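You operate a simulated robot arm through the tools that you are given. There is no shell and no other tool. Be economical: measure what you need, move in short steps, check, and stop when the job is done.

The job below is to be done with a simulated robot arm. You get a single attempt, and the scene is never put back.

## Task
Put the grey steel tray on the top of the long yellow-legged bench away on the top deck of the blue trolley. Put the 92 dark grey gear ring from the top of the long yellow-legged bench on the high grey shelf and the 72 dark grey gear ring on the cream wall desk. Fetch the black bar with a green band and stand it on the lower shelf of the valve stack bench. Press the grey button of the start box three times. Put the steel adapter ring marked "52" from the left yellow bench steel top on the right yellow bench steel top and the steel adapter ring labelled "62" on the lower shelf of the right yellow bench. The order is free. Set down upright: black bar with a green band.

The check looks at the end state, three seconds after you hand in, the way a careful person would. Anything else that was tipped, shoved, dropped, spilled or broken makes it a failure.

## Robot
A 7-joint arm with a two-finger parallel gripper on a trunk, on a base that drives. Base frame: it is fixed to the floor where the robot stands at the start and does not move with it; the origin is under the middle of the robot, x ahead of it, y to its left, z up; the surface under the hand at the start is at about z = 0.8. Readings come in m, degrees, newtons and seconds.
With the tool pointing down near the work surface it reaches from about 0.44 to 0.9 m from the robot's upright axis, wherever it stands. Its first joint turns from -17.0 to 126.0 degrees. Places, roughly: black bar with a green band (2x2x7 cm) [0.5, 0.7, 0.3]; cream wall desk [-0.2, -4.4, 1]; dark grey gear ring [1, -0.5, 0.75]; grey button of the start box [-1.7, -1.9, 0.9]; grey steel tray (35x24x10 cm) [0.9, 0, 0.8]; high grey shelf (116x20 cm) [0.08, -4.42, 1.62]; lower shelf of the right yellow bench (46x20 cm) [-6.2, -1.76, 0.36]; lower shelf of the valve stack bench [-3, 2.8, 0.2]; right yellow bench steel top [-5.6, -1.9, 0.7]; steel adapter ring [-2.25, -2, 0.75]; top deck of the blue trolley [-5.1, 0, 0.8]. Payload 1.57 kg.
Tool frame: the origin (TCP) lies between the finger pads and is the grasp point; the fingertips stand 0.03 m ahead of it; z points along the fingers, y is the line along which they close. The gripper opens to 0.08 m. The fingers are 0.017 m wide and 0.012 m thick; the gripper's body (0.04 by 0.082 m) begins 0.08 m behind the TCP.
Orientation is that of the tool frame in the base frame, as a unit quaternion [x, y, z, w]. With the fingers straight down and closing along the base's y, the tool's x points along the base's -x, its y along +y and its z along -z.

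## Interface
- The arm moves only by the tool send_rows. Its arguments are lists of equal length, an entry for each row: "dr": the turn, a rotation vector about the tool's x, y, z in degrees, a list of three; "delta_pos": the shift along the tool's x, y, z in m, a list of three; "grip": the finger opening in m, from 0 to 0.08. In form: {"dr": [[wx, wy, wz], ...], "delta_pos": [[tx, ty, tz], ...], "grip": [grip, ...]}. A call has 1 to 20 rows; each row shifts and turns the commanded pose from where the row before left it, along the tool's axes as they then stand. Each row takes 0.2 s and may step no farther than 0.05 m and 8.6 degrees from the row before; otherwise, or with a gripper value out of range, the whole call is refused. Where a pose cannot be reached the arm comes as near as it can. A force on the tool above 40 N (or 10 N above the force at the start of the call, whichever is more), or a blocked arm, ends the call early, and 0.2 s more pass. Each finger travels about 0.045 m/s and halts on what it meets, pressing with about 41 N; the grip force reading is that of the motor and also rises with nothing between the fingers. The clock runs only during rows and for 0.2 s after the last one: add rows that do not move to give the fingers time. It gives the time, the measured TCP pose, the force on the tool (base axes), the opening and the grip force at its end, in the units of the frame above (readings bear some noise), with the torque about the TCP (base axes, N m) and any sound that the robot's microphone picked up.
- Cameras (640 x 400 px; columns grow to the right, rows downward): "scene" is now at [0.0118, -0.2279, 1.2866]; the picture's right is [0.03, -1.00, 0.00], its down [-0.46, -0.01, -0.89] and it looks along [0.89, 0.02, -0.46] (base axes); focal length 224 px, centre (320, 200). "wrist" rides on the gripper at [0.072, -0.007, -0.122] in the tool frame; the picture's right is [0.09, 1.00, 0.00], its down [-0.84, 0.08, -0.54] and it looks along [-0.54, 0.05, 0.84] (tool axes); focal length 238 px, centre (320, 200). There is no depth. A picture from a camera that has moved, and an enlarged one, comes with that camera's place and axes in the base frame and with its lens.
- grab_frame(camera): a new picture of that camera. It takes no simulated time.
- slide_trunk(by): slides the trunk up (or, below 0, down) by that many m; the arm and the scene camera ride with it, the base frame stays. It gives what a move gives, with no picture.
- base_move(legs): drives the robot by 1 to 6 legs, each [ahead, left, turn to the left] in m, m and degrees, along the robot's own axes; the way and the turn of a leg run together, so that a leg with both is an arc; at most 1.5 m and 180 degrees a leg. The arm and the cameras ride along, it lands a little off, and it stops where it bumps. It gives what a move gives.
- head_to(pan, tilt): turns the head with the scene camera to pan (to the left, within 109 degrees either way) and tilt (down, from -29 to 69), counted from straight ahead of the robot. It gives what a move gives.
- zoom(camera, box): a new picture of the part [left, top, right, bottom] of that camera's present view, enlarged. It takes no simulated time.
- sign_off(): hands the job in; it is judged then, once.

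Go step by step. Nothing tells you exact positions but the pictures and the camera data: compare them with the known pose of the tool, close in by small moves and look again before you grip or let go. The budget is 196 turns and 162 pictures, counting those below and the enlarged ones. Unless the task says otherwise, let go and move clear before handing in.

The tools are called after "Emit:" as name(argument=value, ...) on one line, values as JSON. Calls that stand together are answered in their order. send_rows: Moves the arm, as the interface text tells. Its arguments: {"type":"object","properties":{"dr":{"type":"array","items":{"type":"array","items":{"type":"number"}}},"delta_pos":{"type":"array","items":{"type":"array","items":{"type":"number"}}},"grip":{"type":"array","items":{"type":"number"}}},"required":["dr","delta_pos","grip"]} The other tools are called the same way: slide_trunk (by) slides the trunk up or down; base_move (legs) drives the base; head_to (pan, tilt) turns the head that bears the scene camera; grab_frame (camera) takes a picture; zoom (camera, box) takes an enlarged picture of a part of a camera's view; sign_off () hands the job in.

At the start:

```text
time: 0.0
tool_pos: [0.7087, -0.0341, 1.0901]
orientation: [0.0, 1.0, 0.0, 0.0]
force: [0.3, -0.8, -0.5]
wrist_torque: [-0.01, 0.01, 0.04]
finger_gap: 0.0801
grasp_force: 0.0
trunk travel left (down, up): [-0.65, 0.14]
robot x, y, heading: [-0.0008, -0.0, 0.1]
head pan, tilt: [1.5, 27.1]
```

scene: 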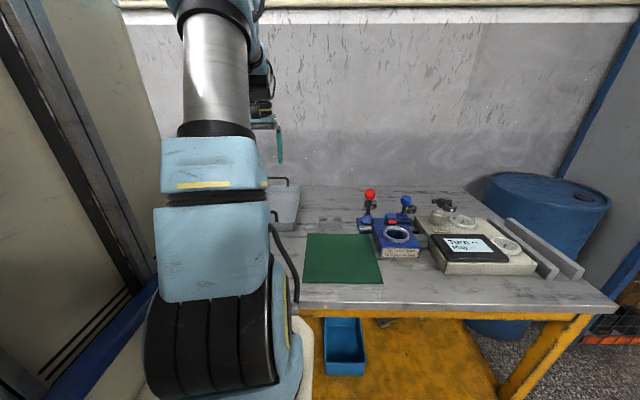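
wrist: 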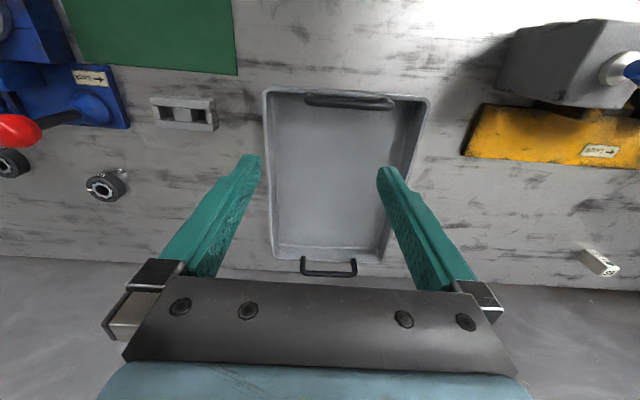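

The tray lies under the hand, with a handle at each end; the gear rings should be to the right of the bench. I'll look closer first.

Emit:
zoom(camera="scene", box=[260, 160, 620, 385])

Emit:
head_to(pan=-35, tilt=35)

Emit:
grab_frame(camera="scene")

```text
1.78 times, centred on (440, 272) of scene
camera zoom: at [0.0118, -0.2279, 1.2866], right [0.03, -1.0, 0.0], down [-0.46, -0.01, -0.89], along [0.89, 0.02, -0.46], focal length 398 px, centre (107, 71)
```

zoom: 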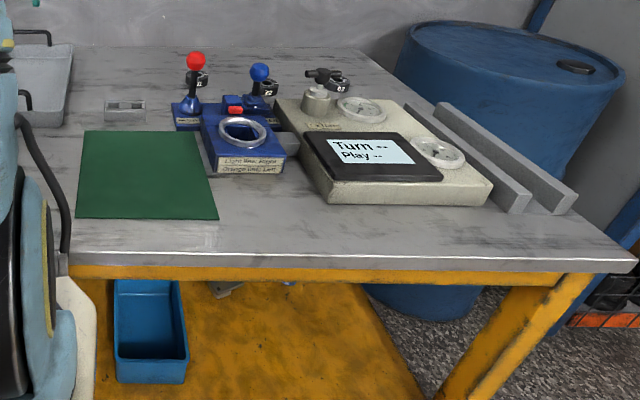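

```text
time: 1.0
tool_pos: [0.7093, -0.0362, 1.09]
orientation: [0.001, 1.0, 0.0, 0.0]
force: [-0.7, -0.2, -0.8]
wrist_torque: [-0.03, -0.03, 0.0]
finger_gap: 0.0801
grasp_force: 0.1
trunk travel left (down, up): [-0.65, 0.14]
robot x, y, heading: [0.0034, -0.0017, -0.1]
head pan, tilt: [-35.0, 35.0]
```

```text
158 pictures are left
camera scene: at [-0.0075, -0.2807, 1.2742], right [-0.57, -0.82, 0.0], down [-0.47, 0.33, -0.82], along [0.67, -0.47, -0.57], focal length 224 px, centre (320, 200)
```

scene: 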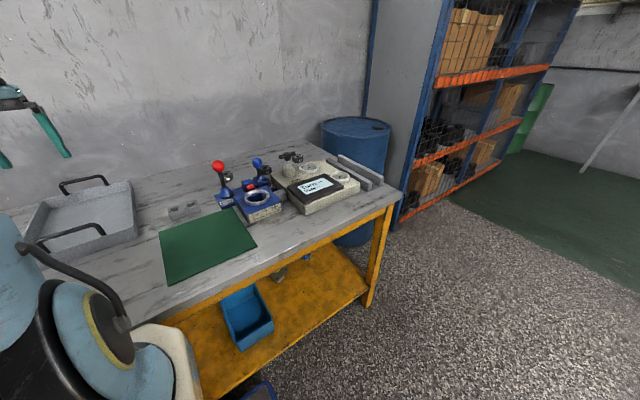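

Small dark rings with labels sit behind the coloured knobs. I'll zoom in to read them.

Emit:
zoom(camera="scene", box=[195, 140, 345, 234])

Emit:
zoom(camera="wrist", box=[0, 40, 240, 190])

```text
4.26 times, centred on (270, 187) of scene
camera zoom: at [-0.0075, -0.2807, 1.2742], right [-0.57, -0.82, 0.0], down [-0.47, 0.33, -0.82], along [0.67, -0.47, -0.57], focal length 952 px, centre (533, 255)
```

zoom: 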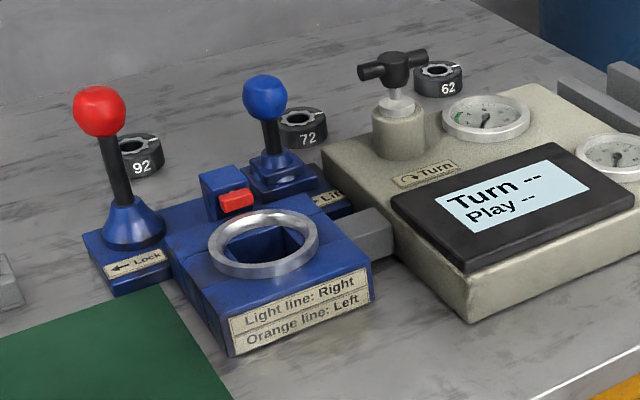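

```text
2.67 times, centred on (120, 115) of wrist
camera zoom: at [0.6367, -0.0423, 1.2123], right [-0.09, 1.0, 0.0], down [0.84, 0.08, 0.54], along [0.54, 0.05, -0.84], focal length 636 px, centre (853, 427)
```

zoom: 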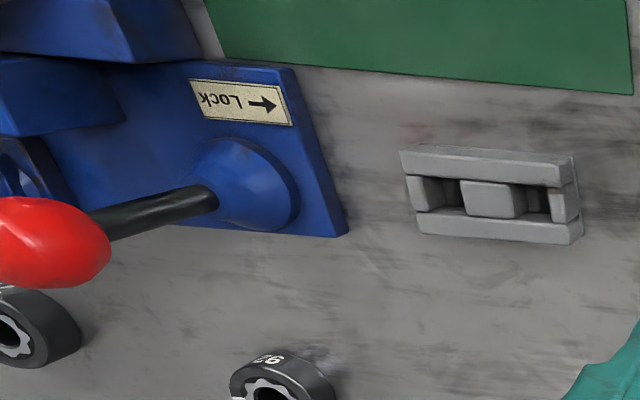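

Rings 92, 72 and 62 stand behind the knobs. I'll survey the room before moving.

Emit:
head_to(pan=-100, tilt=12)

Emit:
grab_frame(camera="scene")

Emit:
head_to(pan=60, tilt=40)

Emit:
grab_frame(camera="scene")

Emit:
head_to(pan=109, tilt=15)

Emit:
grab_frame(camera="scene")

```text
time: 2.4
tool_pos: [0.7091, -0.0359, 1.0892]
orientation: [0.0, 1.0, 0.0, 0.0]
force: [0.0, 0.4, -0.3]
wrist_torque: [0.0, -0.02, -0.02]
finger_gap: 0.0801
grasp_force: 0.1
trunk travel left (down, up): [-0.65, 0.14]
robot x, y, heading: [-0.0018, -0.0059, 0.0]
head pan, tilt: [-100.0, 12.0]
```

```text
155 pictures are left
camera scene: at [-0.0958, -0.3221, 1.3111], right [-0.98, 0.17, 0.0], down [0.04, 0.2, -0.98], along [-0.17, -0.96, -0.21], focal length 224 px, centre (320, 200)
```

scene: 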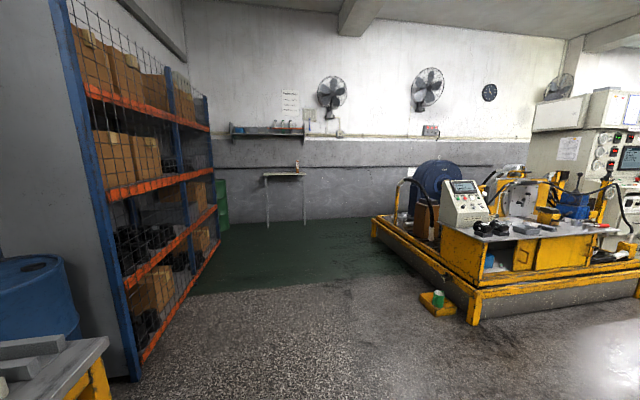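

```text
time: 4.8
tool_pos: [0.7085, -0.0359, 1.0883]
orientation: [0.001, 1.0, 0.0, 0.001]
force: [0.0, 0.5, 1.0]
wrist_torque: [0.0, -0.02, 0.0]
finger_gap: 0.0801
grasp_force: 0.0
trunk travel left (down, up): [-0.65, 0.14]
robot x, y, heading: [-0.0029, 0.0004, 0.2]
head pan, tilt: [60.0, 40.0]
```

```text
154 pictures are left
camera scene: at [-0.0371, -0.1567, 1.2666], right [0.87, -0.5, 0.0], down [-0.32, -0.56, -0.77], along [0.38, 0.66, -0.64], focal length 224 px, centre (320, 200)
```

scene: 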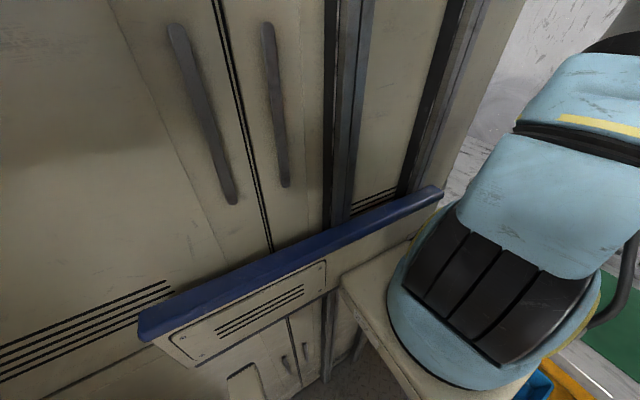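

```text
time: 6.0
tool_pos: [0.7075, -0.0352, 1.0886]
orientation: [0.0, 1.0, 0.001, 0.0]
force: [-0.4, -0.8, 0.2]
wrist_torque: [0.0, -0.02, 0.02]
finger_gap: 0.0801
grasp_force: 0.0
trunk travel left (down, up): [-0.65, 0.14]
robot x, y, heading: [0.0016, 0.0001, -0.0]
head pan, tilt: [108.9, 15.0]
```

```text
153 pictures are left
camera scene: at [-0.1098, -0.1419, 1.3061], right [0.95, 0.32, 0.0], down [0.08, -0.25, -0.97], along [-0.31, 0.91, -0.26], focal length 224 px, centre (320, 200)
```

scene: 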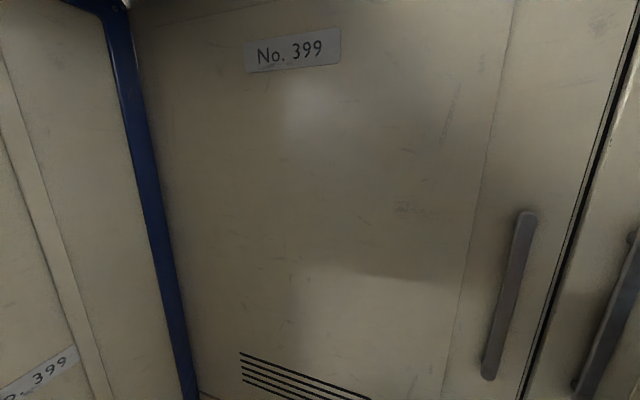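

A cabinet stands close on the left; the black bar must be in a low niche there. I'll look lower.

Emit:
head_to(pan=70, tilt=66)

Emit:
grab_frame(camera="scene")

Emit:
head_to(pan=30, tilt=60)

Emit:
grab_frame(camera="scene")

```text
time: 7.2
tool_pos: [0.7083, -0.0358, 1.0897]
orientation: [0.0, 1.0, 0.0, 0.0]
force: [0.3, -1.0, 1.0]
wrist_torque: [-0.01, 0.01, -0.02]
finger_gap: 0.0802
grasp_force: 0.0
trunk travel left (down, up): [-0.65, 0.14]
robot x, y, heading: [-0.0007, -0.0009, 0.0]
head pan, tilt: [70.0, 66.0]
```

```text
152 pictures are left
camera scene: at [-0.0593, -0.1743, 1.2333], right [0.94, -0.34, 0.0], down [-0.31, -0.86, -0.41], along [0.14, 0.38, -0.91], focal length 224 px, centre (320, 200)
```

scene: 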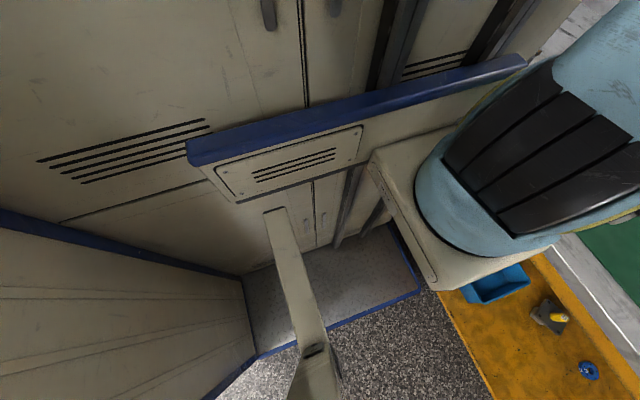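

```text
time: 8.3
tool_pos: [0.7088, -0.036, 1.0891]
orientation: [0.0, 1.0, 0.0, 0.0]
force: [0.1, 0.0, -0.1]
wrist_torque: [-0.01, -0.02, 0.01]
finger_gap: 0.0796
grasp_force: 0.0
trunk travel left (down, up): [-0.65, 0.14]
robot x, y, heading: [0.0014, 0.002, 0.0]
head pan, tilt: [30.0, 60.0]
```

```text
151 pictures are left
camera scene: at [-0.022, -0.1969, 1.2399], right [0.5, -0.87, 0.0], down [-0.75, -0.43, -0.5], along [0.43, 0.25, -0.87], focal length 224 px, centre (320, 200)
```

scene: 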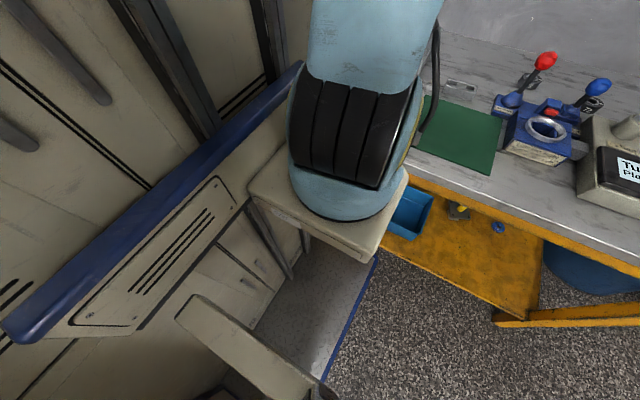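

The bar isn't visible yet; it is probably low to the left. I'll start with ring 92, at about (0.92, -0.45): shift the base right and look with the wrist camera.

Emit:
base_move(legs=[[0, -0.45, 0]])

Emit:
grab_frame(camera="wrist")

Emit:
grab_frame(camera="scene")

```text
time: 11.0
tool_pos: [0.7099, -0.4893, 1.0896]
orientation: [-0.001, 1.0, 0.0, 0.0]
force: [0.0, 0.9, -0.2]
wrist_torque: [-0.01, -0.02, -0.02]
finger_gap: 0.0802
grasp_force: 0.0
trunk travel left (down, up): [-0.65, 0.14]
robot x, y, heading: [-0.0007, -0.4582, -0.0]
head pan, tilt: [30.0, 60.0]
```

```text
150 pictures are left
camera wrist: at [0.6376, -0.4962, 1.2123], right [-0.1, 1.0, 0.0], down [0.84, 0.08, 0.54], along [0.54, 0.05, -0.84], focal length 238 px, centre (320, 200)
```

wrist: 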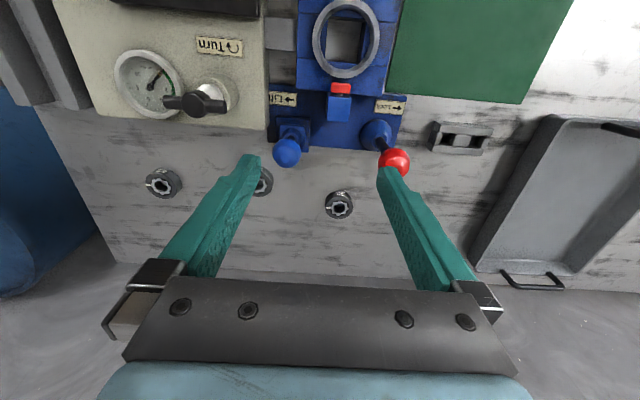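

```text
149 pictures are left
camera scene: at [-0.0206, -0.6529, 1.2399], right [0.5, -0.86, 0.0], down [-0.75, -0.44, -0.5], along [0.43, 0.25, -0.87], focal length 224 px, centre (320, 200)
```

scene: 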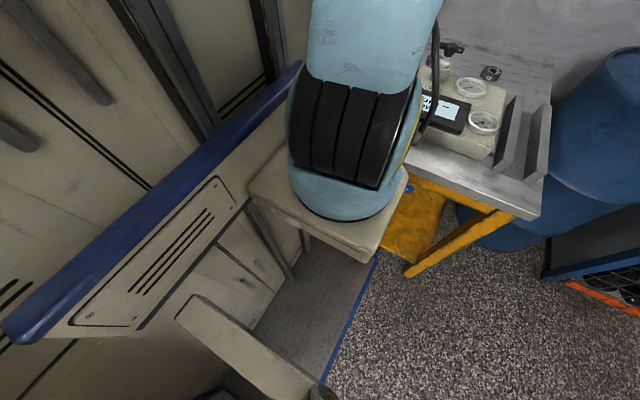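

The "cabinet" is the robot's own body. Ring 92 is at about (0.92,-0.43); I'll move above it and look.

Emit:
send_rows(dr=[[0, 0, 0], [0, 0, 0], [0, 0, 0], [0, 0, 0], [0, 0, 0], [0, 0, 0], [0, 0, 0]], delta_pos=[[-0.035, 0.01, 0], [-0.035, 0.01, 0.01], [-0.035, 0.01, 0.03], [-0.035, 0.01, 0.03], [-0.035, 0.01, 0.03], [-0.035, 0.01, 0.03], [0, 0, 0]], grip=[0.08, 0.08, 0.08, 0.08, 0.08, 0.08, 0.08])

Emit:
grab_frame(camera="wrist")

```text
time: 12.6
tool_pos: [0.9018, -0.4367, 0.9561]
orientation: [-0.001, 1.0, 0.0, 0.0]
force: [0.0, 0.1, -0.9]
wrist_torque: [-0.02, 0.03, 0.03]
finger_gap: 0.0802
grasp_force: 0.0
out of reach, approached as far as the arm can: row 6
trunk travel left (down, up): [-0.65, 0.14]
robot x, y, heading: [-0.0002, -0.4542, 0.3]
head pan, tilt: [30.0, 60.0]
```

```text
148 pictures are left
camera wrist: at [0.8302, -0.4446, 1.078], right [-0.1, 1.0, 0.0], down [0.84, 0.08, 0.54], along [0.54, 0.05, -0.84], focal length 238 px, centre (320, 200)
```

wrist: 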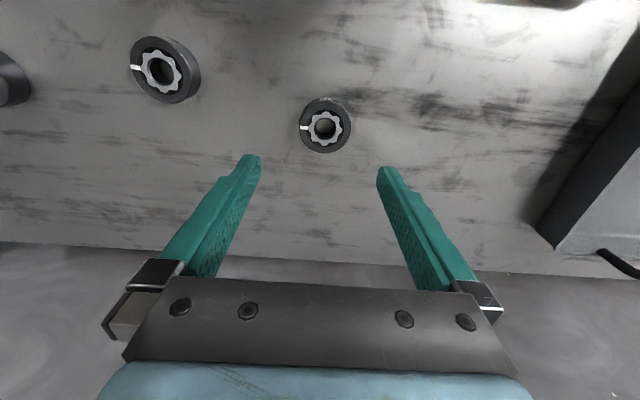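

Ring 92 is at about (0.911,-0.431), just at the edge of reach. I'll drive 3 cm ahead, then descend.

Emit:
base_move(legs=[[0.03, 0, 0]])

Emit:
grab_frame(camera="wrist")

```text
time: 13.4
tool_pos: [0.9202, -0.4321, 0.9559]
orientation: [-0.004, 1.0, -0.001, 0.0]
force: [-0.5, 0.2, -0.8]
wrist_torque: [-0.02, 0.02, -0.01]
finger_gap: 0.0803
grasp_force: 0.2
trunk travel left (down, up): [-0.65, 0.14]
robot x, y, heading: [0.0211, -0.455, 0.8]
head pan, tilt: [30.0, 60.0]
```

```text
147 pictures are left
camera wrist: at [0.8483, -0.4395, 1.0785], right [-0.1, 0.99, 0.0], down [0.84, 0.08, 0.54], along [0.54, 0.06, -0.84], focal length 238 px, centre (320, 200)
```

wrist: 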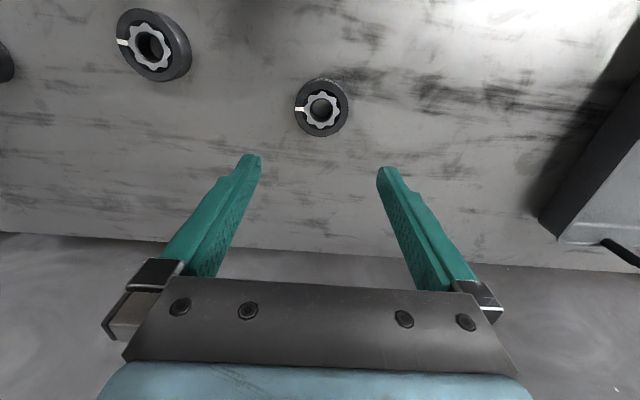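

Emit:
send_rows(dr=[[0, 0, 0], [0, 0, 0], [0, 0, 0], [0, 0, 0], [0, 0, 0]], delta_pos=[[0.011, 0.001, 0], [0, 0, 0.04], [0, 0, 0.04], [0, 0, 0.03], [0, 0, 0]], grip=[0.08, 0.08, 0.08, 0.08, 0.08])

Emit:
grab_frame(camera="wrist")

```text
time: 14.7
tool_pos: [0.9099, -0.4319, 0.8438]
orientation: [-0.004, 1.0, -0.001, 0.0]
force: [-0.2, -0.2, 0.8]
wrist_torque: [0.0, -0.01, 0.0]
finger_gap: 0.0801
grasp_force: 0.2
trunk travel left (down, up): [-0.65, 0.14]
robot x, y, heading: [0.0217, -0.4575, 0.5]
head pan, tilt: [30.0, 60.0]
```

```text
146 pictures are left
camera wrist: at [0.8373, -0.4385, 0.9661], right [-0.1, 0.99, 0.0], down [0.84, 0.08, 0.54], along [0.54, 0.05, -0.84], focal length 238 px, centre (320, 200)
```

wrist: 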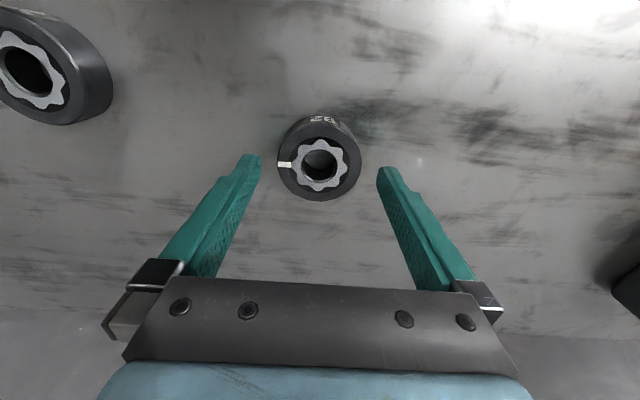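

The ring is centred between the fingertips. I'll lower slightly, feeling for contact, then close.

Emit:
send_rows(dr=[[0, 0, 0], [0, 0, 0], [0, 0, 0]], delta_pos=[[0.004, 0, 0.006], [0, 0, 0.006], [0, 0, 0]], grip=[0.08, 0.08, 0.08])

Emit:
grab_frame(camera="wrist")

```text
time: 15.4
tool_pos: [0.9048, -0.4298, 0.8313]
orientation: [-0.005, 1.0, 0.0, 0.001]
force: [0.0, -0.6, -0.3]
wrist_torque: [-0.03, 0.0, 0.01]
finger_gap: 0.0798
grasp_force: 0.1
trunk travel left (down, up): [-0.65, 0.14]
robot x, y, heading: [0.0192, -0.4537, 0.4]
head pan, tilt: [30.0, 60.0]
```

```text
145 pictures are left
camera wrist: at [0.8329, -0.438, 0.9538], right [-0.1, 0.99, 0.0], down [0.84, 0.08, 0.54], along [0.54, 0.05, -0.84], focal length 238 px, centre (320, 200)
```

wrist: 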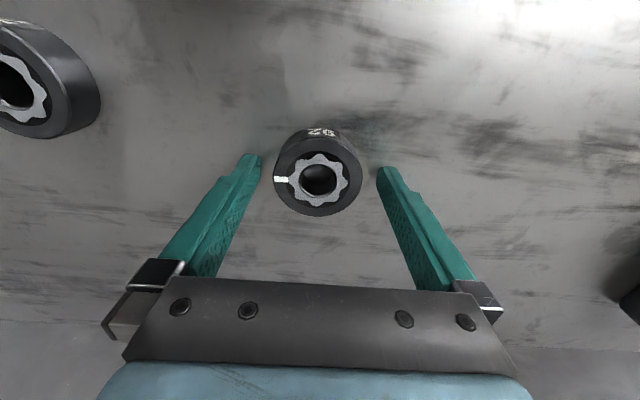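

Emit:
send_rows(dr=[[0, 0, 0], [0, 0, 0], [0, 0, 0], [0, 0, 0]], delta_pos=[[0, 0, 0.005], [0, 0, 0.005], [0, 0, 0.004], [0, 0, 0]], grip=[0.08, 0.08, 0.08, 0.08])

Emit:
grab_frame(camera="wrist")

```text
time: 16.1
tool_pos: [0.907, -0.4313, 0.8294]
orientation: [-0.002, 1.0, 0.0, 0.003]
force: [-3.3, 0.3, 15.1]
wrist_torque: [-0.65, 0.21, -0.28]
finger_gap: 0.0796
grasp_force: 0.0
trunk travel left (down, up): [-0.65, 0.14]
robot x, y, heading: [0.0168, -0.4537, 0.7]
head pan, tilt: [30.0, 60.0]
stopped in row 3: the force on the tool passed its limit at 46 N (the readings are from after the stop); the commanded pose is now the measured one
```

```text
144 pictures are left
camera wrist: at [0.8338, -0.4377, 0.9523], right [-0.1, 0.99, 0.0], down [0.83, 0.08, 0.55], along [0.55, 0.05, -0.84], focal length 238 px, centre (320, 200)
```

wrist: 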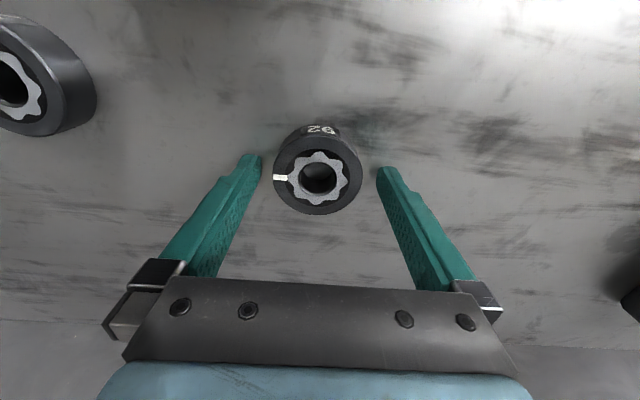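

Fingertips touched the bench at TCP z≈0.829, so the top is at about 0.80. I'll raise 2 mm and close.

Emit:
send_rows(dr=[[0, 0, 0], [0, 0, 0], [0, 0, 0], [0, 0, 0], [0, 0, 0]], delta_pos=[[0, 0, -0.003], [0, 0, 0], [0, 0, 0], [0, 0, 0], [0, 0, 0]], grip=[0.08, 0.045, 0.045, 0.045, 0.045])

Emit:
grab_frame(camera="wrist")

```text
time: 17.3
tool_pos: [0.9073, -0.4303, 0.8299]
orientation: [-0.004, 1.0, 0.0, 0.002]
force: [-0.6, -0.7, 1.0]
wrist_torque: [0.0, -0.08, -0.04]
finger_gap: 0.0556
grasp_force: 38.2
trunk travel left (down, up): [-0.65, 0.14]
robot x, y, heading: [0.0203, -0.453, 0.4]
head pan, tilt: [30.0, 60.0]
```

```text
143 pictures are left
camera wrist: at [0.8341, -0.4377, 0.9526], right [-0.1, 0.99, 0.0], down [0.83, 0.08, 0.54], along [0.54, 0.05, -0.84], focal length 238 px, centre (320, 200)
```

wrist: 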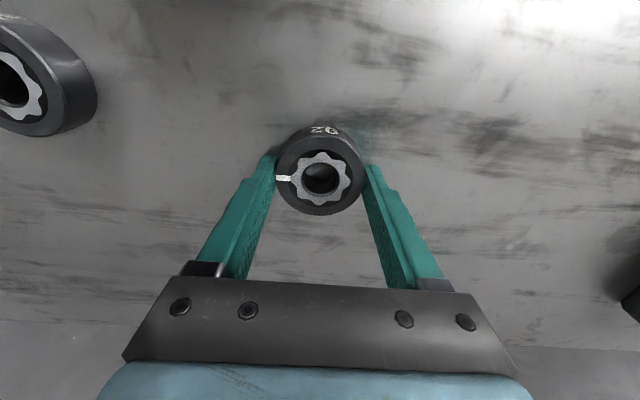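

Gripped at 5.6 cm. I'll lift straight up and retract, then check.

Emit:
send_rows(dr=[[0, 0, 0], [0, 0, 0], [0, 0, 0], [0, 0, 0], [0, 0, 0], [0, 0, 0], [0, 0, 0], [0, 0, 0], [0, 0, 0], [0, 0, 0], [0, 0, 0], [0, 0, 0], [0, 0, 0]], delta_pos=[[0, 0, -0.01], [0, 0, -0.03], [0, 0, -0.04], [0, 0, -0.04], [0, 0, -0.04], [0, 0, -0.04], [0, 0, -0.04], [0.03, 0, -0.03], [0.04, 0, 0], [0.04, 0, 0], [0.04, 0, 0], [0.04, 0, 0], [0, 0, 0]], grip=[0.045, 0.045, 0.045, 0.045, 0.045, 0.045, 0.045, 0.045, 0.045, 0.045, 0.045, 0.045, 0.045])

Emit:
head_to(pan=-60, tilt=40)

Emit:
grab_frame(camera="wrist")

Emit:
grab_frame(camera="scene")

```text
time: 20.1
tool_pos: [0.7071, -0.4356, 1.0966]
orientation: [-0.004, 1.0, 0.0, 0.002]
force: [-0.4, 0.5, -3.4]
wrist_torque: [0.02, 0.03, 0.0]
finger_gap: 0.0555
grasp_force: 40.9
out of reach, approached as far as the arm can: row 7
trunk travel left (down, up): [-0.65, 0.14]
robot x, y, heading: [0.0162, -0.4536, 0.5]
head pan, tilt: [30.0, 60.0]
```

```text
time: 21.7
tool_pos: [0.7081, -0.4358, 1.0977]
orientation: [-0.004, 1.0, 0.001, 0.001]
force: [0.7, 0.1, -3.8]
wrist_torque: [0.0, 0.0, -0.01]
finger_gap: 0.0557
grasp_force: 40.9
trunk travel left (down, up): [-0.65, 0.14]
robot x, y, heading: [0.0188, -0.4541, 0.5]
head pan, tilt: [-60.0, 40.0]
```

```text
142 pictures are left
camera wrist: at [0.6348, -0.4434, 1.2198], right [-0.1, 0.99, 0.0], down [0.83, 0.08, 0.54], along [0.54, 0.05, -0.84], focal length 238 px, centre (320, 200)
```

wrist: 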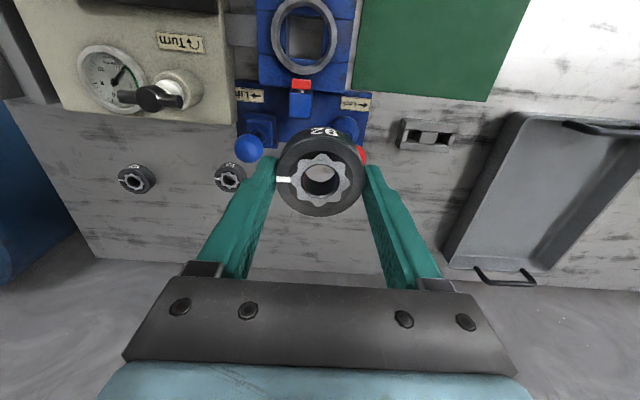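

```text
141 pictures are left
camera scene: at [-0.0156, -0.7587, 1.2666], right [-0.86, -0.51, 0.0], down [-0.33, 0.55, -0.77], along [0.39, -0.66, -0.64], focal length 224 px, centre (320, 200)
```

scene: 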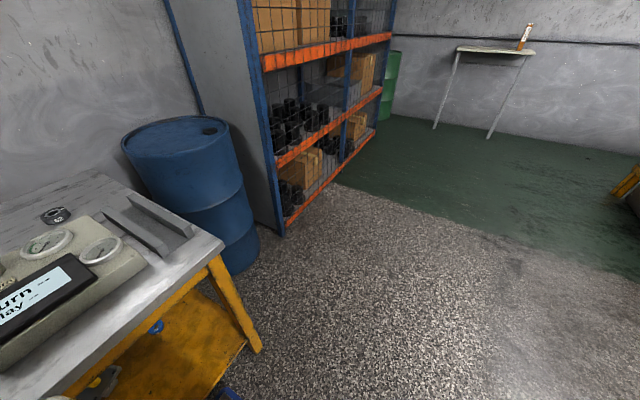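

Ring 92 is held. I'll back off, turn right and drive toward the far wall, then look at the shelf and desk.

Emit:
base_move(legs=[[-0.6, 0, 0], [0, 0, -90], [1.4, 0.4, 0]])

Emit:
head_to(pan=0, tilt=5)

Emit:
grab_frame(camera="scene")

```text
time: 35.8
tool_pos: [-0.0555, -2.5656, 1.0979]
orientation: [0.687, 0.727, -0.001, 0.002]
force: [0.4, -1.0, -3.3]
wrist_torque: [0.01, -0.03, 0.01]
finger_gap: 0.0554
grasp_force: 41.0
trunk travel left (down, up): [-0.65, 0.14]
robot x, y, heading: [-0.1097, -1.8807, -87.0]
head pan, tilt: [-60.0, 40.0]
```

```text
time: 37.1
tool_pos: [-0.0547, -2.5649, 1.0963]
orientation: [0.687, 0.726, -0.001, 0.001]
force: [-0.5, 0.4, -3.2]
wrist_torque: [0.01, 0.02, 0.01]
finger_gap: 0.0554
grasp_force: 41.3
trunk travel left (down, up): [-0.65, 0.14]
robot x, y, heading: [-0.1031, -1.8796, -86.6]
head pan, tilt: [0.0, 5.0]
```

```text
140 pictures are left
camera scene: at [-0.3349, -1.9034, 1.3223], right [-1.0, -0.06, 0.0], down [0.0, 0.09, -1.0], along [0.05, -0.99, -0.09], focal length 224 px, centre (320, 200)
```

scene: 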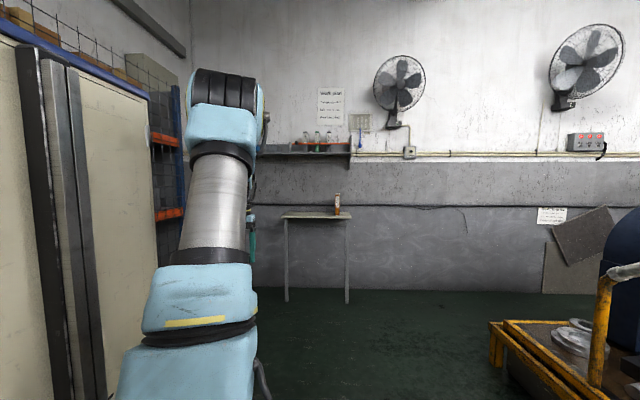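

The desk stands below the shelf, with bottles on the shelf's right end; its left part is free. I'll test how high the hand can go with the tool down, out here in free space.

Emit:
slide_trunk(by=0.14)

Emit:
send_rows(dr=[[0, 0, 0], [0, 0, 0], [0, 0, 0], [0, 0, 0], [0, 0, 0], [0, 0, 0], [0, 0, 0], [0, 0, 0], [0, 0, 0], [0, 0, 0], [0, 0, 0]], delta_pos=[[0, 0, -0.05], [0, 0, -0.05], [0, 0, -0.05], [0, 0, -0.05], [0, 0, -0.05], [0, 0, -0.05], [0, 0, -0.05], [0, 0, -0.05], [0, 0, -0.05], [0, 0, -0.05], [0, 0, 0]], grip=[0.045, 0.045, 0.045, 0.045, 0.045, 0.045, 0.045, 0.045, 0.045, 0.045, 0.045])

Emit:
grab_frame(camera="scene")

```text
time: 38.8
tool_pos: [-0.0561, -2.5651, 1.2373]
orientation: [0.687, 0.727, -0.002, 0.001]
force: [0.5, 0.1, -3.5]
wrist_torque: [0.0, 0.01, 0.01]
finger_gap: 0.0554
grasp_force: 40.9
trunk travel left (down, up): [-0.79, 0.0]
robot x, y, heading: [-0.106, -1.8758, -86.7]
head pan, tilt: [0.0, 5.0]
```

```text
time: 41.1
tool_pos: [-0.0826, -2.4806, 1.5533]
orientation: [0.687, 0.727, -0.002, 0.002]
force: [0.1, -0.3, -2.9]
wrist_torque: [0.0, 0.0, -0.02]
finger_gap: 0.0552
grasp_force: 41.3
out of reach, approached as far as the arm can: row 6, 7, 8, 9, 10
trunk travel left (down, up): [-0.79, 0.0]
robot x, y, heading: [-0.1084, -1.8775, -86.9]
head pan, tilt: [0.0, 5.0]
```

```text
139 pictures are left
camera scene: at [-0.3348, -1.9035, 1.4624], right [-1.0, -0.06, 0.0], down [0.0, 0.09, -1.0], along [0.06, -0.99, -0.09], focal length 224 px, centre (320, 200)
```

scene: 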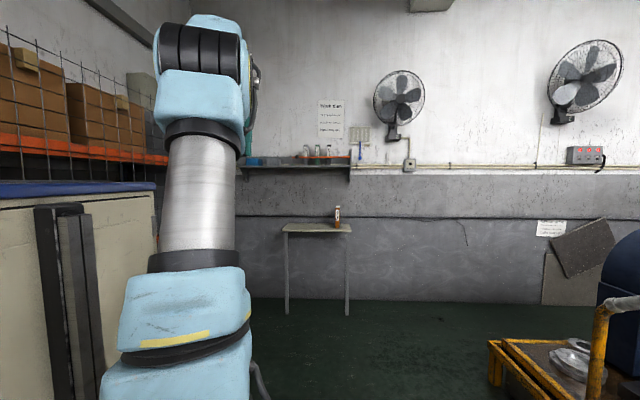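

Tool-down tops out near 1.55 at this radius, so I'll need a tilted tool for the shelf, after regrasping on the desk. I'll test reach with a 50° forward tilt.

Emit:
send_rows(dr=[[0, -8.5, 0], [0, -8.5, 0], [0, -8.5, 0], [0, -8.5, 0], [0, -8.5, 0], [0, -8.5, 0], [0, 0, 0], [0, 0, 0], [0, 0, 0], [0, 0, 0], [0, 0, 0]], delta_pos=[[0, 0, 0], [0, 0, 0], [0, 0, 0], [0, 0, 0], [0, 0, 0], [0, 0, 0], [-0.039, 0, -0.0315], [-0.039, 0, -0.0315], [-0.039, 0, -0.0315], [-0.039, 0, -0.0315], [0, 0, 0]], grip=[0.045, 0.045, 0.045, 0.045, 0.045, 0.045, 0.045, 0.045, 0.045, 0.045, 0.045])

Emit:
grab_frame(camera="wrist")

```text
refused: row 7 steps farther than a row can; nothing moved
```

```text
138 pictures are left
camera wrist: at [-0.0933, -2.4088, 1.6764], right [0.99, 0.15, 0.0], down [0.12, -0.83, 0.55], along [0.08, -0.54, -0.84], focal length 238 px, centre (320, 200)
```

wrist: 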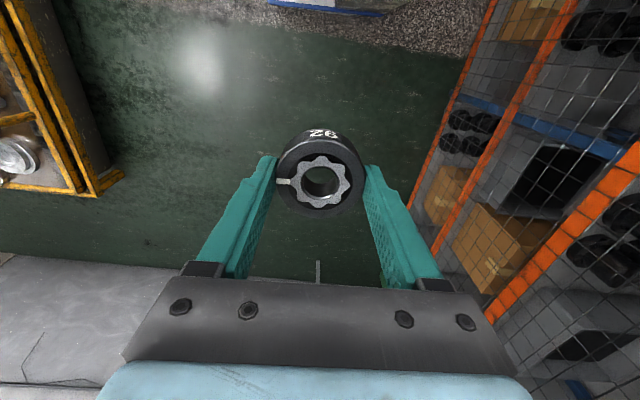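

Emit:
send_rows(dr=[[0, -8.5, 0], [0, -8.5, 0], [0, -8.5, 0], [0, -8.5, 0], [0, -8.5, 0], [0, -8.5, 0], [0, 0, 0], [0, 0, 0], [0, 0, 0], [0, 0, 0], [0, 0, 0]], delta_pos=[[0, 0, 0], [0, 0, 0], [0, 0, 0], [0, 0, 0], [0, 0, 0], [0, 0, 0], [-0.038, 0, -0.031], [-0.038, 0, -0.031], [-0.038, 0, -0.031], [-0.038, 0, -0.031], [0, 0, 0]], grip=[0.045, 0.045, 0.045, 0.045, 0.045, 0.045, 0.045, 0.045, 0.045, 0.045, 0.045])

```text
time: 43.5
tool_pos: [-0.0818, -2.4825, 1.7524]
orientation: [0.62, 0.656, -0.297, 0.312]
force: [0.1, 0.1, -3.5]
wrist_torque: [0.06, 0.01, 0.01]
finger_gap: 0.0553
grasp_force: 41.2
trunk travel left (down, up): [-0.79, 0.0]
robot x, y, heading: [-0.1066, -1.8803, -86.7]
head pan, tilt: [0.0, 5.0]
```

Excellent: 1.75 m is reachable at a 51° tilt. I'll check 42.5°, farther out.

Emit:
send_rows(dr=[[0, 8.5, 0], [0, 0, 0], [0, 0, 0], [0, 0, 0]], delta_pos=[[0, 0, 0], [-0.029, 0, 0.027], [-0.029, 0, 0.027], [0, 0, 0]], grip=[0.045, 0.045, 0.045, 0.045])

Emit:
zoom(camera="scene", box=[230, 130, 390, 250])

```text
time: 44.5
tool_pos: [-0.094, -2.5201, 1.7231]
orientation: [0.64, 0.676, -0.25, 0.264]
force: [0.8, -0.6, -3.8]
wrist_torque: [0.04, 0.0, 0.0]
finger_gap: 0.0554
grasp_force: 40.7
out of reach, approached as far as the arm can: row 1, 2, 3
trunk travel left (down, up): [-0.79, 0.0]
robot x, y, heading: [-0.1032, -1.8771, -86.9]
head pan, tilt: [0.0, 5.0]
```

```text
3.33 times, centred on (310, 190) of scene
camera zoom: at [-0.3347, -1.9033, 1.4624], right [-1.0, -0.06, 0.0], down [-0.01, 0.09, -1.0], along [0.06, -0.99, -0.09], focal length 746 px, centre (353, 233)
```

zoom: 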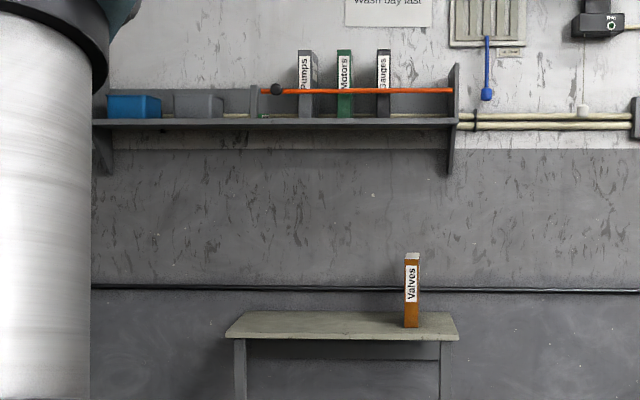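

The shelf holds bins on the left, binders behind an orange rail on the right, and free room between. I'll drive closer to see.

Emit:
base_move(legs=[[0, 0, -3.2], [1.3, 0.25, 0]])

Emit:
grab_frame(camera="scene")

Emit:
grab_frame(camera="wrist")

```text
time: 51.5
tool_pos: [0.1367, -3.8061, 1.7238]
orientation: [0.654, 0.663, -0.255, 0.259]
force: [0.1, 0.3, -3.0]
wrist_torque: [0.11, 0.0, -0.01]
finger_gap: 0.0556
grasp_force: 41.3
trunk travel left (down, up): [-0.79, 0.0]
robot x, y, heading: [0.1493, -3.1641, -89.2]
head pan, tilt: [0.0, 5.0]
```

```text
136 pictures are left
camera scene: at [-0.0778, -3.1804, 1.4624], right [-1.0, -0.01, 0.0], down [0.0, 0.09, -1.0], along [0.01, -1.0, -0.09], focal length 224 px, centre (320, 200)
```

scene: 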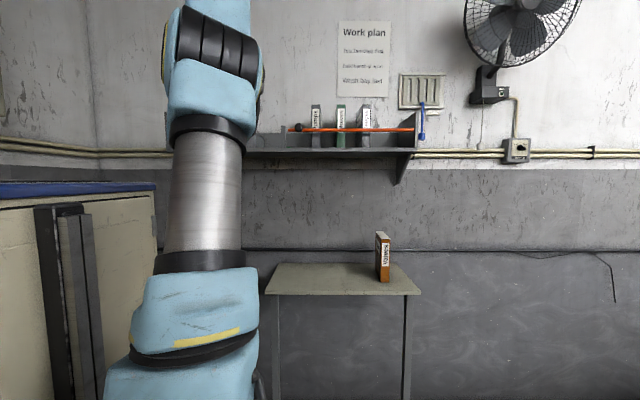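

```text
135 pictures are left
camera wrist: at [0.1285, -3.6706, 1.7653], right [0.99, 0.08, -0.06], down [0.08, -0.25, 0.97], along [0.06, -0.97, -0.25], focal length 238 px, centre (320, 200)
```

wrist: 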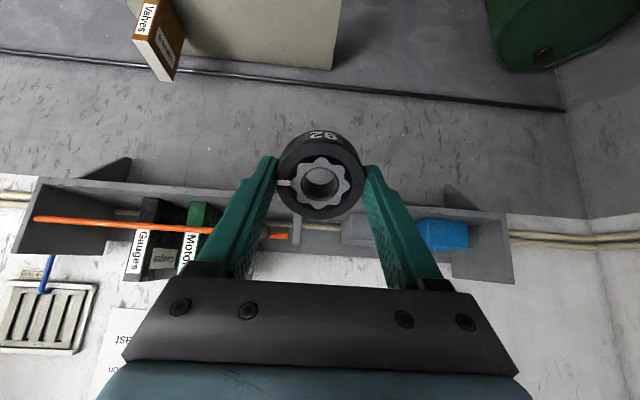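

The gap on the shelf between the divider (x≈0.11) and the grey bin (x≈0.24) will do. First I'll bring the hand down to vertical and regrasp on the desk.

Emit:
send_rows(dr=[[0, 8.5, 0], [0, 8.5, 0], [0, 8.5, 0], [0, 8.5, 0], [0, 8.5, 0], [0, 0, 0], [0, 0, 0], [0, 0, 0], [0, 0, 0], [0, 0, 0], [0, 0, 0], [0, 0, 0], [0, 0, 0], [0, 0, 0], [0, 0, 0], [0, 0, 0], [0, 0, 0]], delta_pos=[[0.02, 0, 0.03], [0.02, 0, 0.03], [0.01, 0, 0.03], [0, 0, 0.03], [0, 0, 0.03], [0, 0, 0.05], [0, 0, 0.05], [0, 0, 0.05], [0, 0, 0.05], [0, 0, 0.05], [0, 0, 0.05], [0, 0, 0.05], [0, 0, 0.05], [0.02, 0, 0.02], [0.02, 0, 0], [0.02, 0, 0], [0, 0, 0]], grip=[0.045, 0.045, 0.045, 0.045, 0.045, 0.045, 0.045, 0.045, 0.045, 0.045, 0.045, 0.045, 0.045, 0.045, 0.045, 0.045, 0.045])

Emit:
grab_frame(camera="scene")

```text
time: 55.1
tool_pos: [0.0821, -3.7356, 1.1296]
orientation: [0.702, 0.712, -0.002, 0.002]
force: [-0.2, 0.0, -3.5]
wrist_torque: [-0.02, 0.01, -0.01]
finger_gap: 0.0552
grasp_force: 41.2
out of reach, approached as far as the arm can: row 4, 5
trunk travel left (down, up): [-0.79, 0.0]
robot x, y, heading: [0.1513, -3.1643, -89.3]
head pan, tilt: [0.0, 5.0]
```

```text
134 pictures are left
camera scene: at [-0.0778, -3.1805, 1.4624], right [-1.0, -0.01, 0.0], down [0.0, 0.09, -1.0], along [0.01, -1.0, -0.09], focal length 224 px, centre (320, 200)
```

scene: 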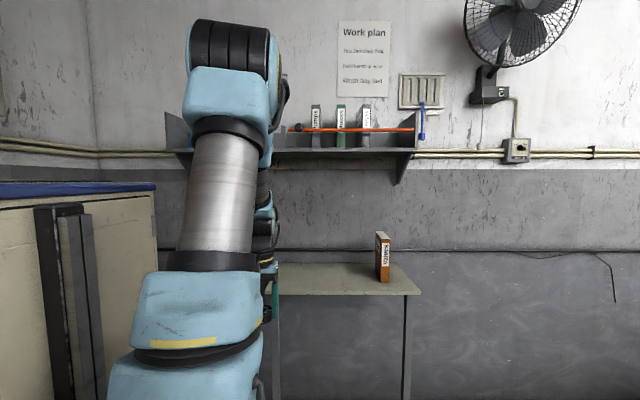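

The elbow would come close to the shelf, so I'll drop the trunk while keeping the hand at about 1.07 before driving in.

Emit:
send_rows(dr=[[0, 0, 0], [0, 0, 0], [0, 0, 0], [0, 0, 0], [0, 0, 0], [0, 0, 0], [0, 0, 0]], delta_pos=[[0, 0, -0.05], [0, 0, -0.05], [0, 0, -0.05], [0, 0, -0.05], [0, 0, -0.05], [0, 0, -0.03], [0, 0, 0]], grip=[0.045, 0.045, 0.045, 0.045, 0.045, 0.045, 0.045])

Emit:
slide_trunk(by=-0.34)

Emit:
base_move(legs=[[0.52, 0, -0.5]])

Emit:
grab_frame(camera="scene")

Emit:
grab_frame(camera="wrist")

```text
time: 56.8
tool_pos: [0.0818, -3.7343, 1.4133]
orientation: [0.702, 0.712, -0.001, 0.001]
force: [0.1, -0.3, -2.8]
wrist_torque: [-0.02, -0.03, 0.0]
finger_gap: 0.0554
grasp_force: 41.2
trunk travel left (down, up): [-0.79, 0.0]
robot x, y, heading: [0.1519, -3.1649, -89.0]
head pan, tilt: [0.0, 5.0]
```

```text
time: 60.1
tool_pos: [0.083, -3.7363, 1.0728]
orientation: [0.702, 0.712, -0.001, 0.001]
force: [0.1, 0.2, -3.3]
wrist_torque: [0.01, -0.01, -0.04]
finger_gap: 0.0557
grasp_force: 40.6
trunk travel left (down, up): [-0.45, 0.34]
robot x, y, heading: [0.1552, -3.1674, -89.0]
head pan, tilt: [0.0, 5.0]
```

```text
time: 63.1
tool_pos: [0.0867, -4.2639, 1.0723]
orientation: [0.704, 0.711, -0.001, 0.001]
force: [0.5, -0.2, -3.0]
wrist_torque: [0.03, 0.0, -0.02]
finger_gap: 0.0557
grasp_force: 41.6
trunk travel left (down, up): [-0.45, 0.34]
robot x, y, heading: [0.1613, -3.6956, -89.4]
head pan, tilt: [0.0, 5.0]
```

```text
133 pictures are left
camera scene: at [-0.0714, -3.7091, 1.1224], right [-1.0, -0.01, 0.0], down [0.0, 0.09, -1.0], along [0.01, -1.0, -0.09], focal length 224 px, centre (320, 200)
```

scene: 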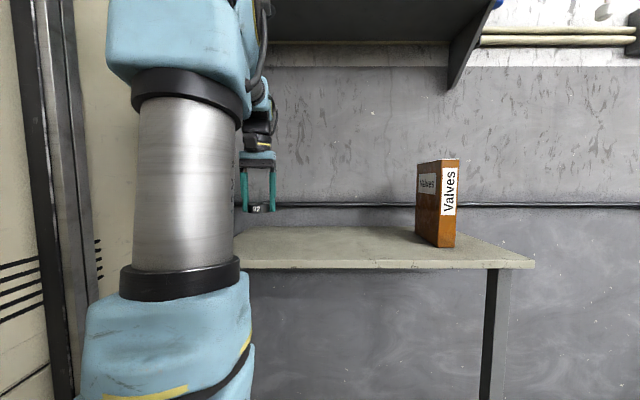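

```text
132 pictures are left
camera wrist: at [0.0789, -4.1927, 1.1952], right [0.99, 0.1, 0.0], down [0.09, -0.83, 0.54], along [0.06, -0.54, -0.84], focal length 238 px, centre (320, 200)
```

wrist: 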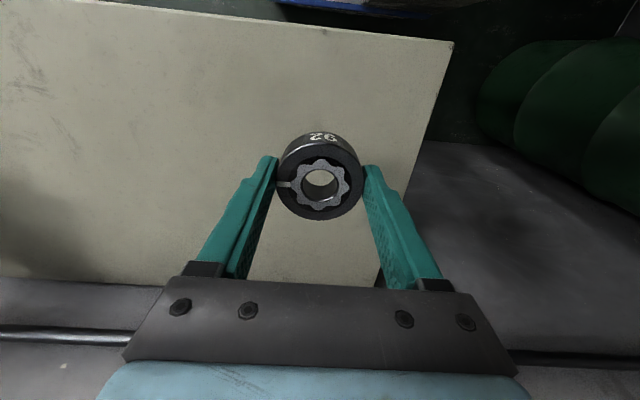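

The ring is above the desk near its front-left corner. I'll lower until I feel the desk.

Emit:
send_rows(dr=[[0, 0, 0], [0, 0, 0], [0, 0, 0], [0, 0, 0], [0, 0, 0], [0, 0, 0], [0, 0, 0], [0, 0, 0], [0, 0, 0], [0, 0, 0]], delta_pos=[[0, 0, 0.04], [0, 0, 0.03], [0, 0, 0.004], [0, 0, 0.004], [0, 0, 0.004], [0, 0, 0.004], [0, 0, 0.004], [0, 0, 0.004], [0, 0, 0.004], [0, 0, 0.004]], grip=[0.045, 0.045, 0.045, 0.045, 0.045, 0.045, 0.045, 0.045, 0.045, 0.045])

Emit:
grab_frame(camera="wrist")

```text
time: 65.2
tool_pos: [0.0862, -4.2663, 0.9806]
orientation: [0.704, 0.71, -0.005, 0.005]
force: [-0.9, 6.0, 17.9]
wrist_torque: [0.65, -0.11, 0.11]
finger_gap: 0.0555
grasp_force: 41.2
trunk travel left (down, up): [-0.45, 0.34]
robot x, y, heading: [0.1583, -3.6942, -89.4]
head pan, tilt: [0.0, 5.0]
stopped in row 10: the force on the tool passed its limit at 47 N (the readings are from after the stop); the commanded pose is now the measured one
```

```text
131 pictures are left
camera wrist: at [0.0787, -4.1916, 1.1019], right [0.99, 0.1, 0.0], down [0.09, -0.83, 0.55], along [0.05, -0.55, -0.83], focal length 238 px, centre (320, 200)
```

wrist: 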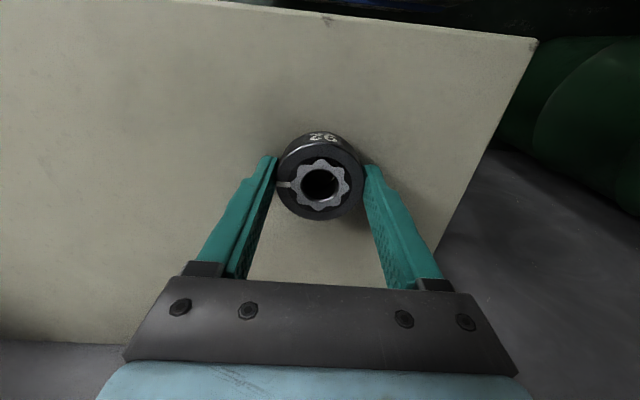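

The ring stands on the desk (top ≈ 0.95). I'll release, rise, tilt 42.5° and come back for a tilted grasp.

Emit:
send_rows(dr=[[0, 0, 0], [0, 0, 0], [0, 0, 0], [0, 0, 0], [0, 0, 0], [0, -8.5, 0], [0, -8.5, 0], [0, -8.5, 0], [0, -8.5, 0], [0, -8.5, 0], [0, 0, 0], [0, 0, 0], [0, 0, 0], [0, 0, 0]], delta_pos=[[0, 0, 0], [0, 0, 0], [0, 0, 0], [0, 0, -0.03], [0, 0, -0.04], [0, 0, 0], [0, 0, 0], [0, 0, 0], [0, 0, 0], [0, 0, 0], [0.01, 0, -0.009], [0.0186, 0, 0.02], [0.0186, 0, 0.02], [0, 0, 0]], grip=[0.078, 0.078, 0.078, 0.078, 0.078, 0.078, 0.078, 0.078, 0.078, 0.078, 0.078, 0.078, 0.078, 0.078])

Emit:
grab_frame(camera="wrist")

Emit:
zoom(camera="scene", box=[200, 140, 360, 280])

```text
time: 68.2
tool_pos: [0.0903, -4.2739, 0.9914]
orientation: [0.655, 0.661, -0.258, 0.261]
force: [0.3, -0.1, -0.5]
wrist_torque: [-0.01, 0.0, 0.0]
finger_gap: 0.078
grasp_force: 0.1
out of reach, approached as far as the arm can: row 10, 11
trunk travel left (down, up): [-0.45, 0.34]
robot x, y, heading: [0.157, -3.6933, -89.3]
head pan, tilt: [0.0, 5.0]
```

```text
130 pictures are left
camera wrist: at [0.0824, -4.1368, 1.0322], right [1.0, 0.08, -0.06], down [0.08, -0.24, 0.97], along [0.06, -0.97, -0.24], focal length 238 px, centre (320, 200)
```

wrist: 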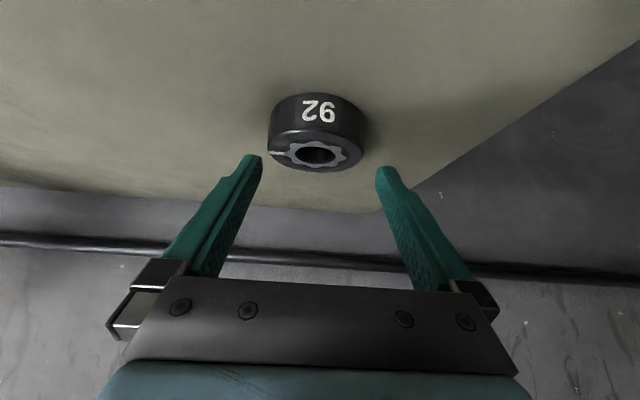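

```text
2.86 times, centred on (280, 210) of scene
camera zoom: at [-0.0715, -3.709, 1.1224], right [-1.0, -0.01, 0.0], down [0.0, 0.09, -1.0], along [0.01, -1.0, -0.09], focal length 640 px, centre (434, 171)
```

zoom: 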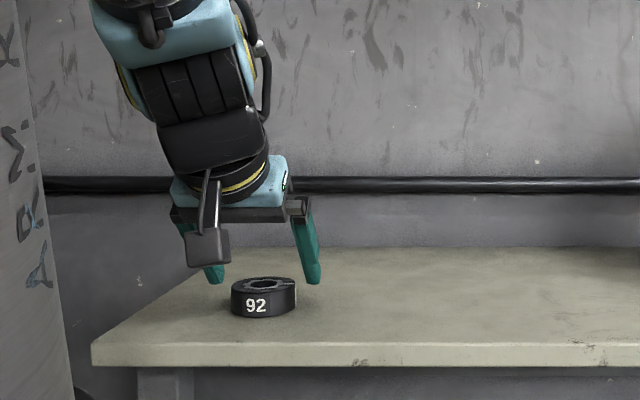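

The ring is upright; the hand is about 1.8 cm too far forward and the arm can't retract with this tilt, so I'll back the base slightly.

Emit:
base_move(legs=[[-0.02, 0, 0]])

Emit:
grab_frame(camera="wrist")

```text
time: 69.0
tool_pos: [0.09, -4.2539, 0.9915]
orientation: [0.654, 0.662, -0.258, 0.262]
force: [0.0, 0.8, 0.2]
wrist_torque: [0.01, -0.03, -0.02]
finger_gap: 0.078
grasp_force: 0.1
trunk travel left (down, up): [-0.45, 0.34]
robot x, y, heading: [0.1577, -3.6756, -89.2]
head pan, tilt: [0.0, 5.0]
```

```text
128 pictures are left
camera wrist: at [0.0822, -4.1172, 1.0325], right [1.0, 0.08, -0.06], down [0.08, -0.24, 0.97], along [0.06, -0.97, -0.24], focal length 238 px, centre (320, 200)
```

wrist: 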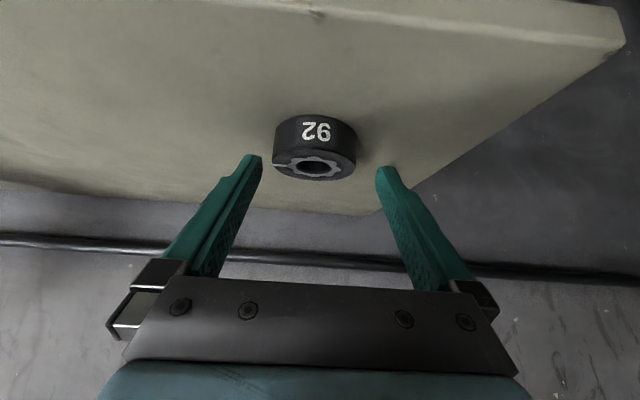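

Emit:
send_rows(dr=[[0, 0, 0], [0, 0, 0], [0, 0, 0], [0, 0, 0], [0, 0, 0], [0, 0, 0], [0, 0, 0]], delta_pos=[[0.0035, -0.003, 0.0035], [0.0035, 0, 0.004], [0, 0, 0], [0, 0, 0], [0, 0, 0], [0, 0, 0], [0, 0, 0]], grip=[0.078, 0.078, 0.078, 0.045, 0.045, 0.045, 0.045])

Emit:
grab_frame(camera="wrist")

```text
time: 70.6
tool_pos: [0.0879, -4.2533, 0.9817]
orientation: [0.655, 0.661, -0.258, 0.26]
force: [-0.1, -0.6, 0.5]
wrist_torque: [0.03, -0.06, 0.01]
finger_gap: 0.0553
grasp_force: 38.2
trunk travel left (down, up): [-0.45, 0.34]
robot x, y, heading: [0.1581, -3.672, -89.3]
head pan, tilt: [0.0, 5.0]
```

```text
127 pictures are left
camera wrist: at [0.0797, -4.1169, 1.0223], right [1.0, 0.08, -0.06], down [0.08, -0.24, 0.97], along [0.06, -0.97, -0.24], focal length 238 px, centre (320, 200)
```

wrist: 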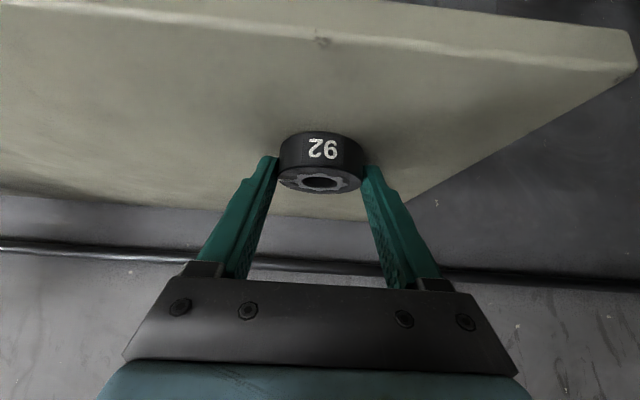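

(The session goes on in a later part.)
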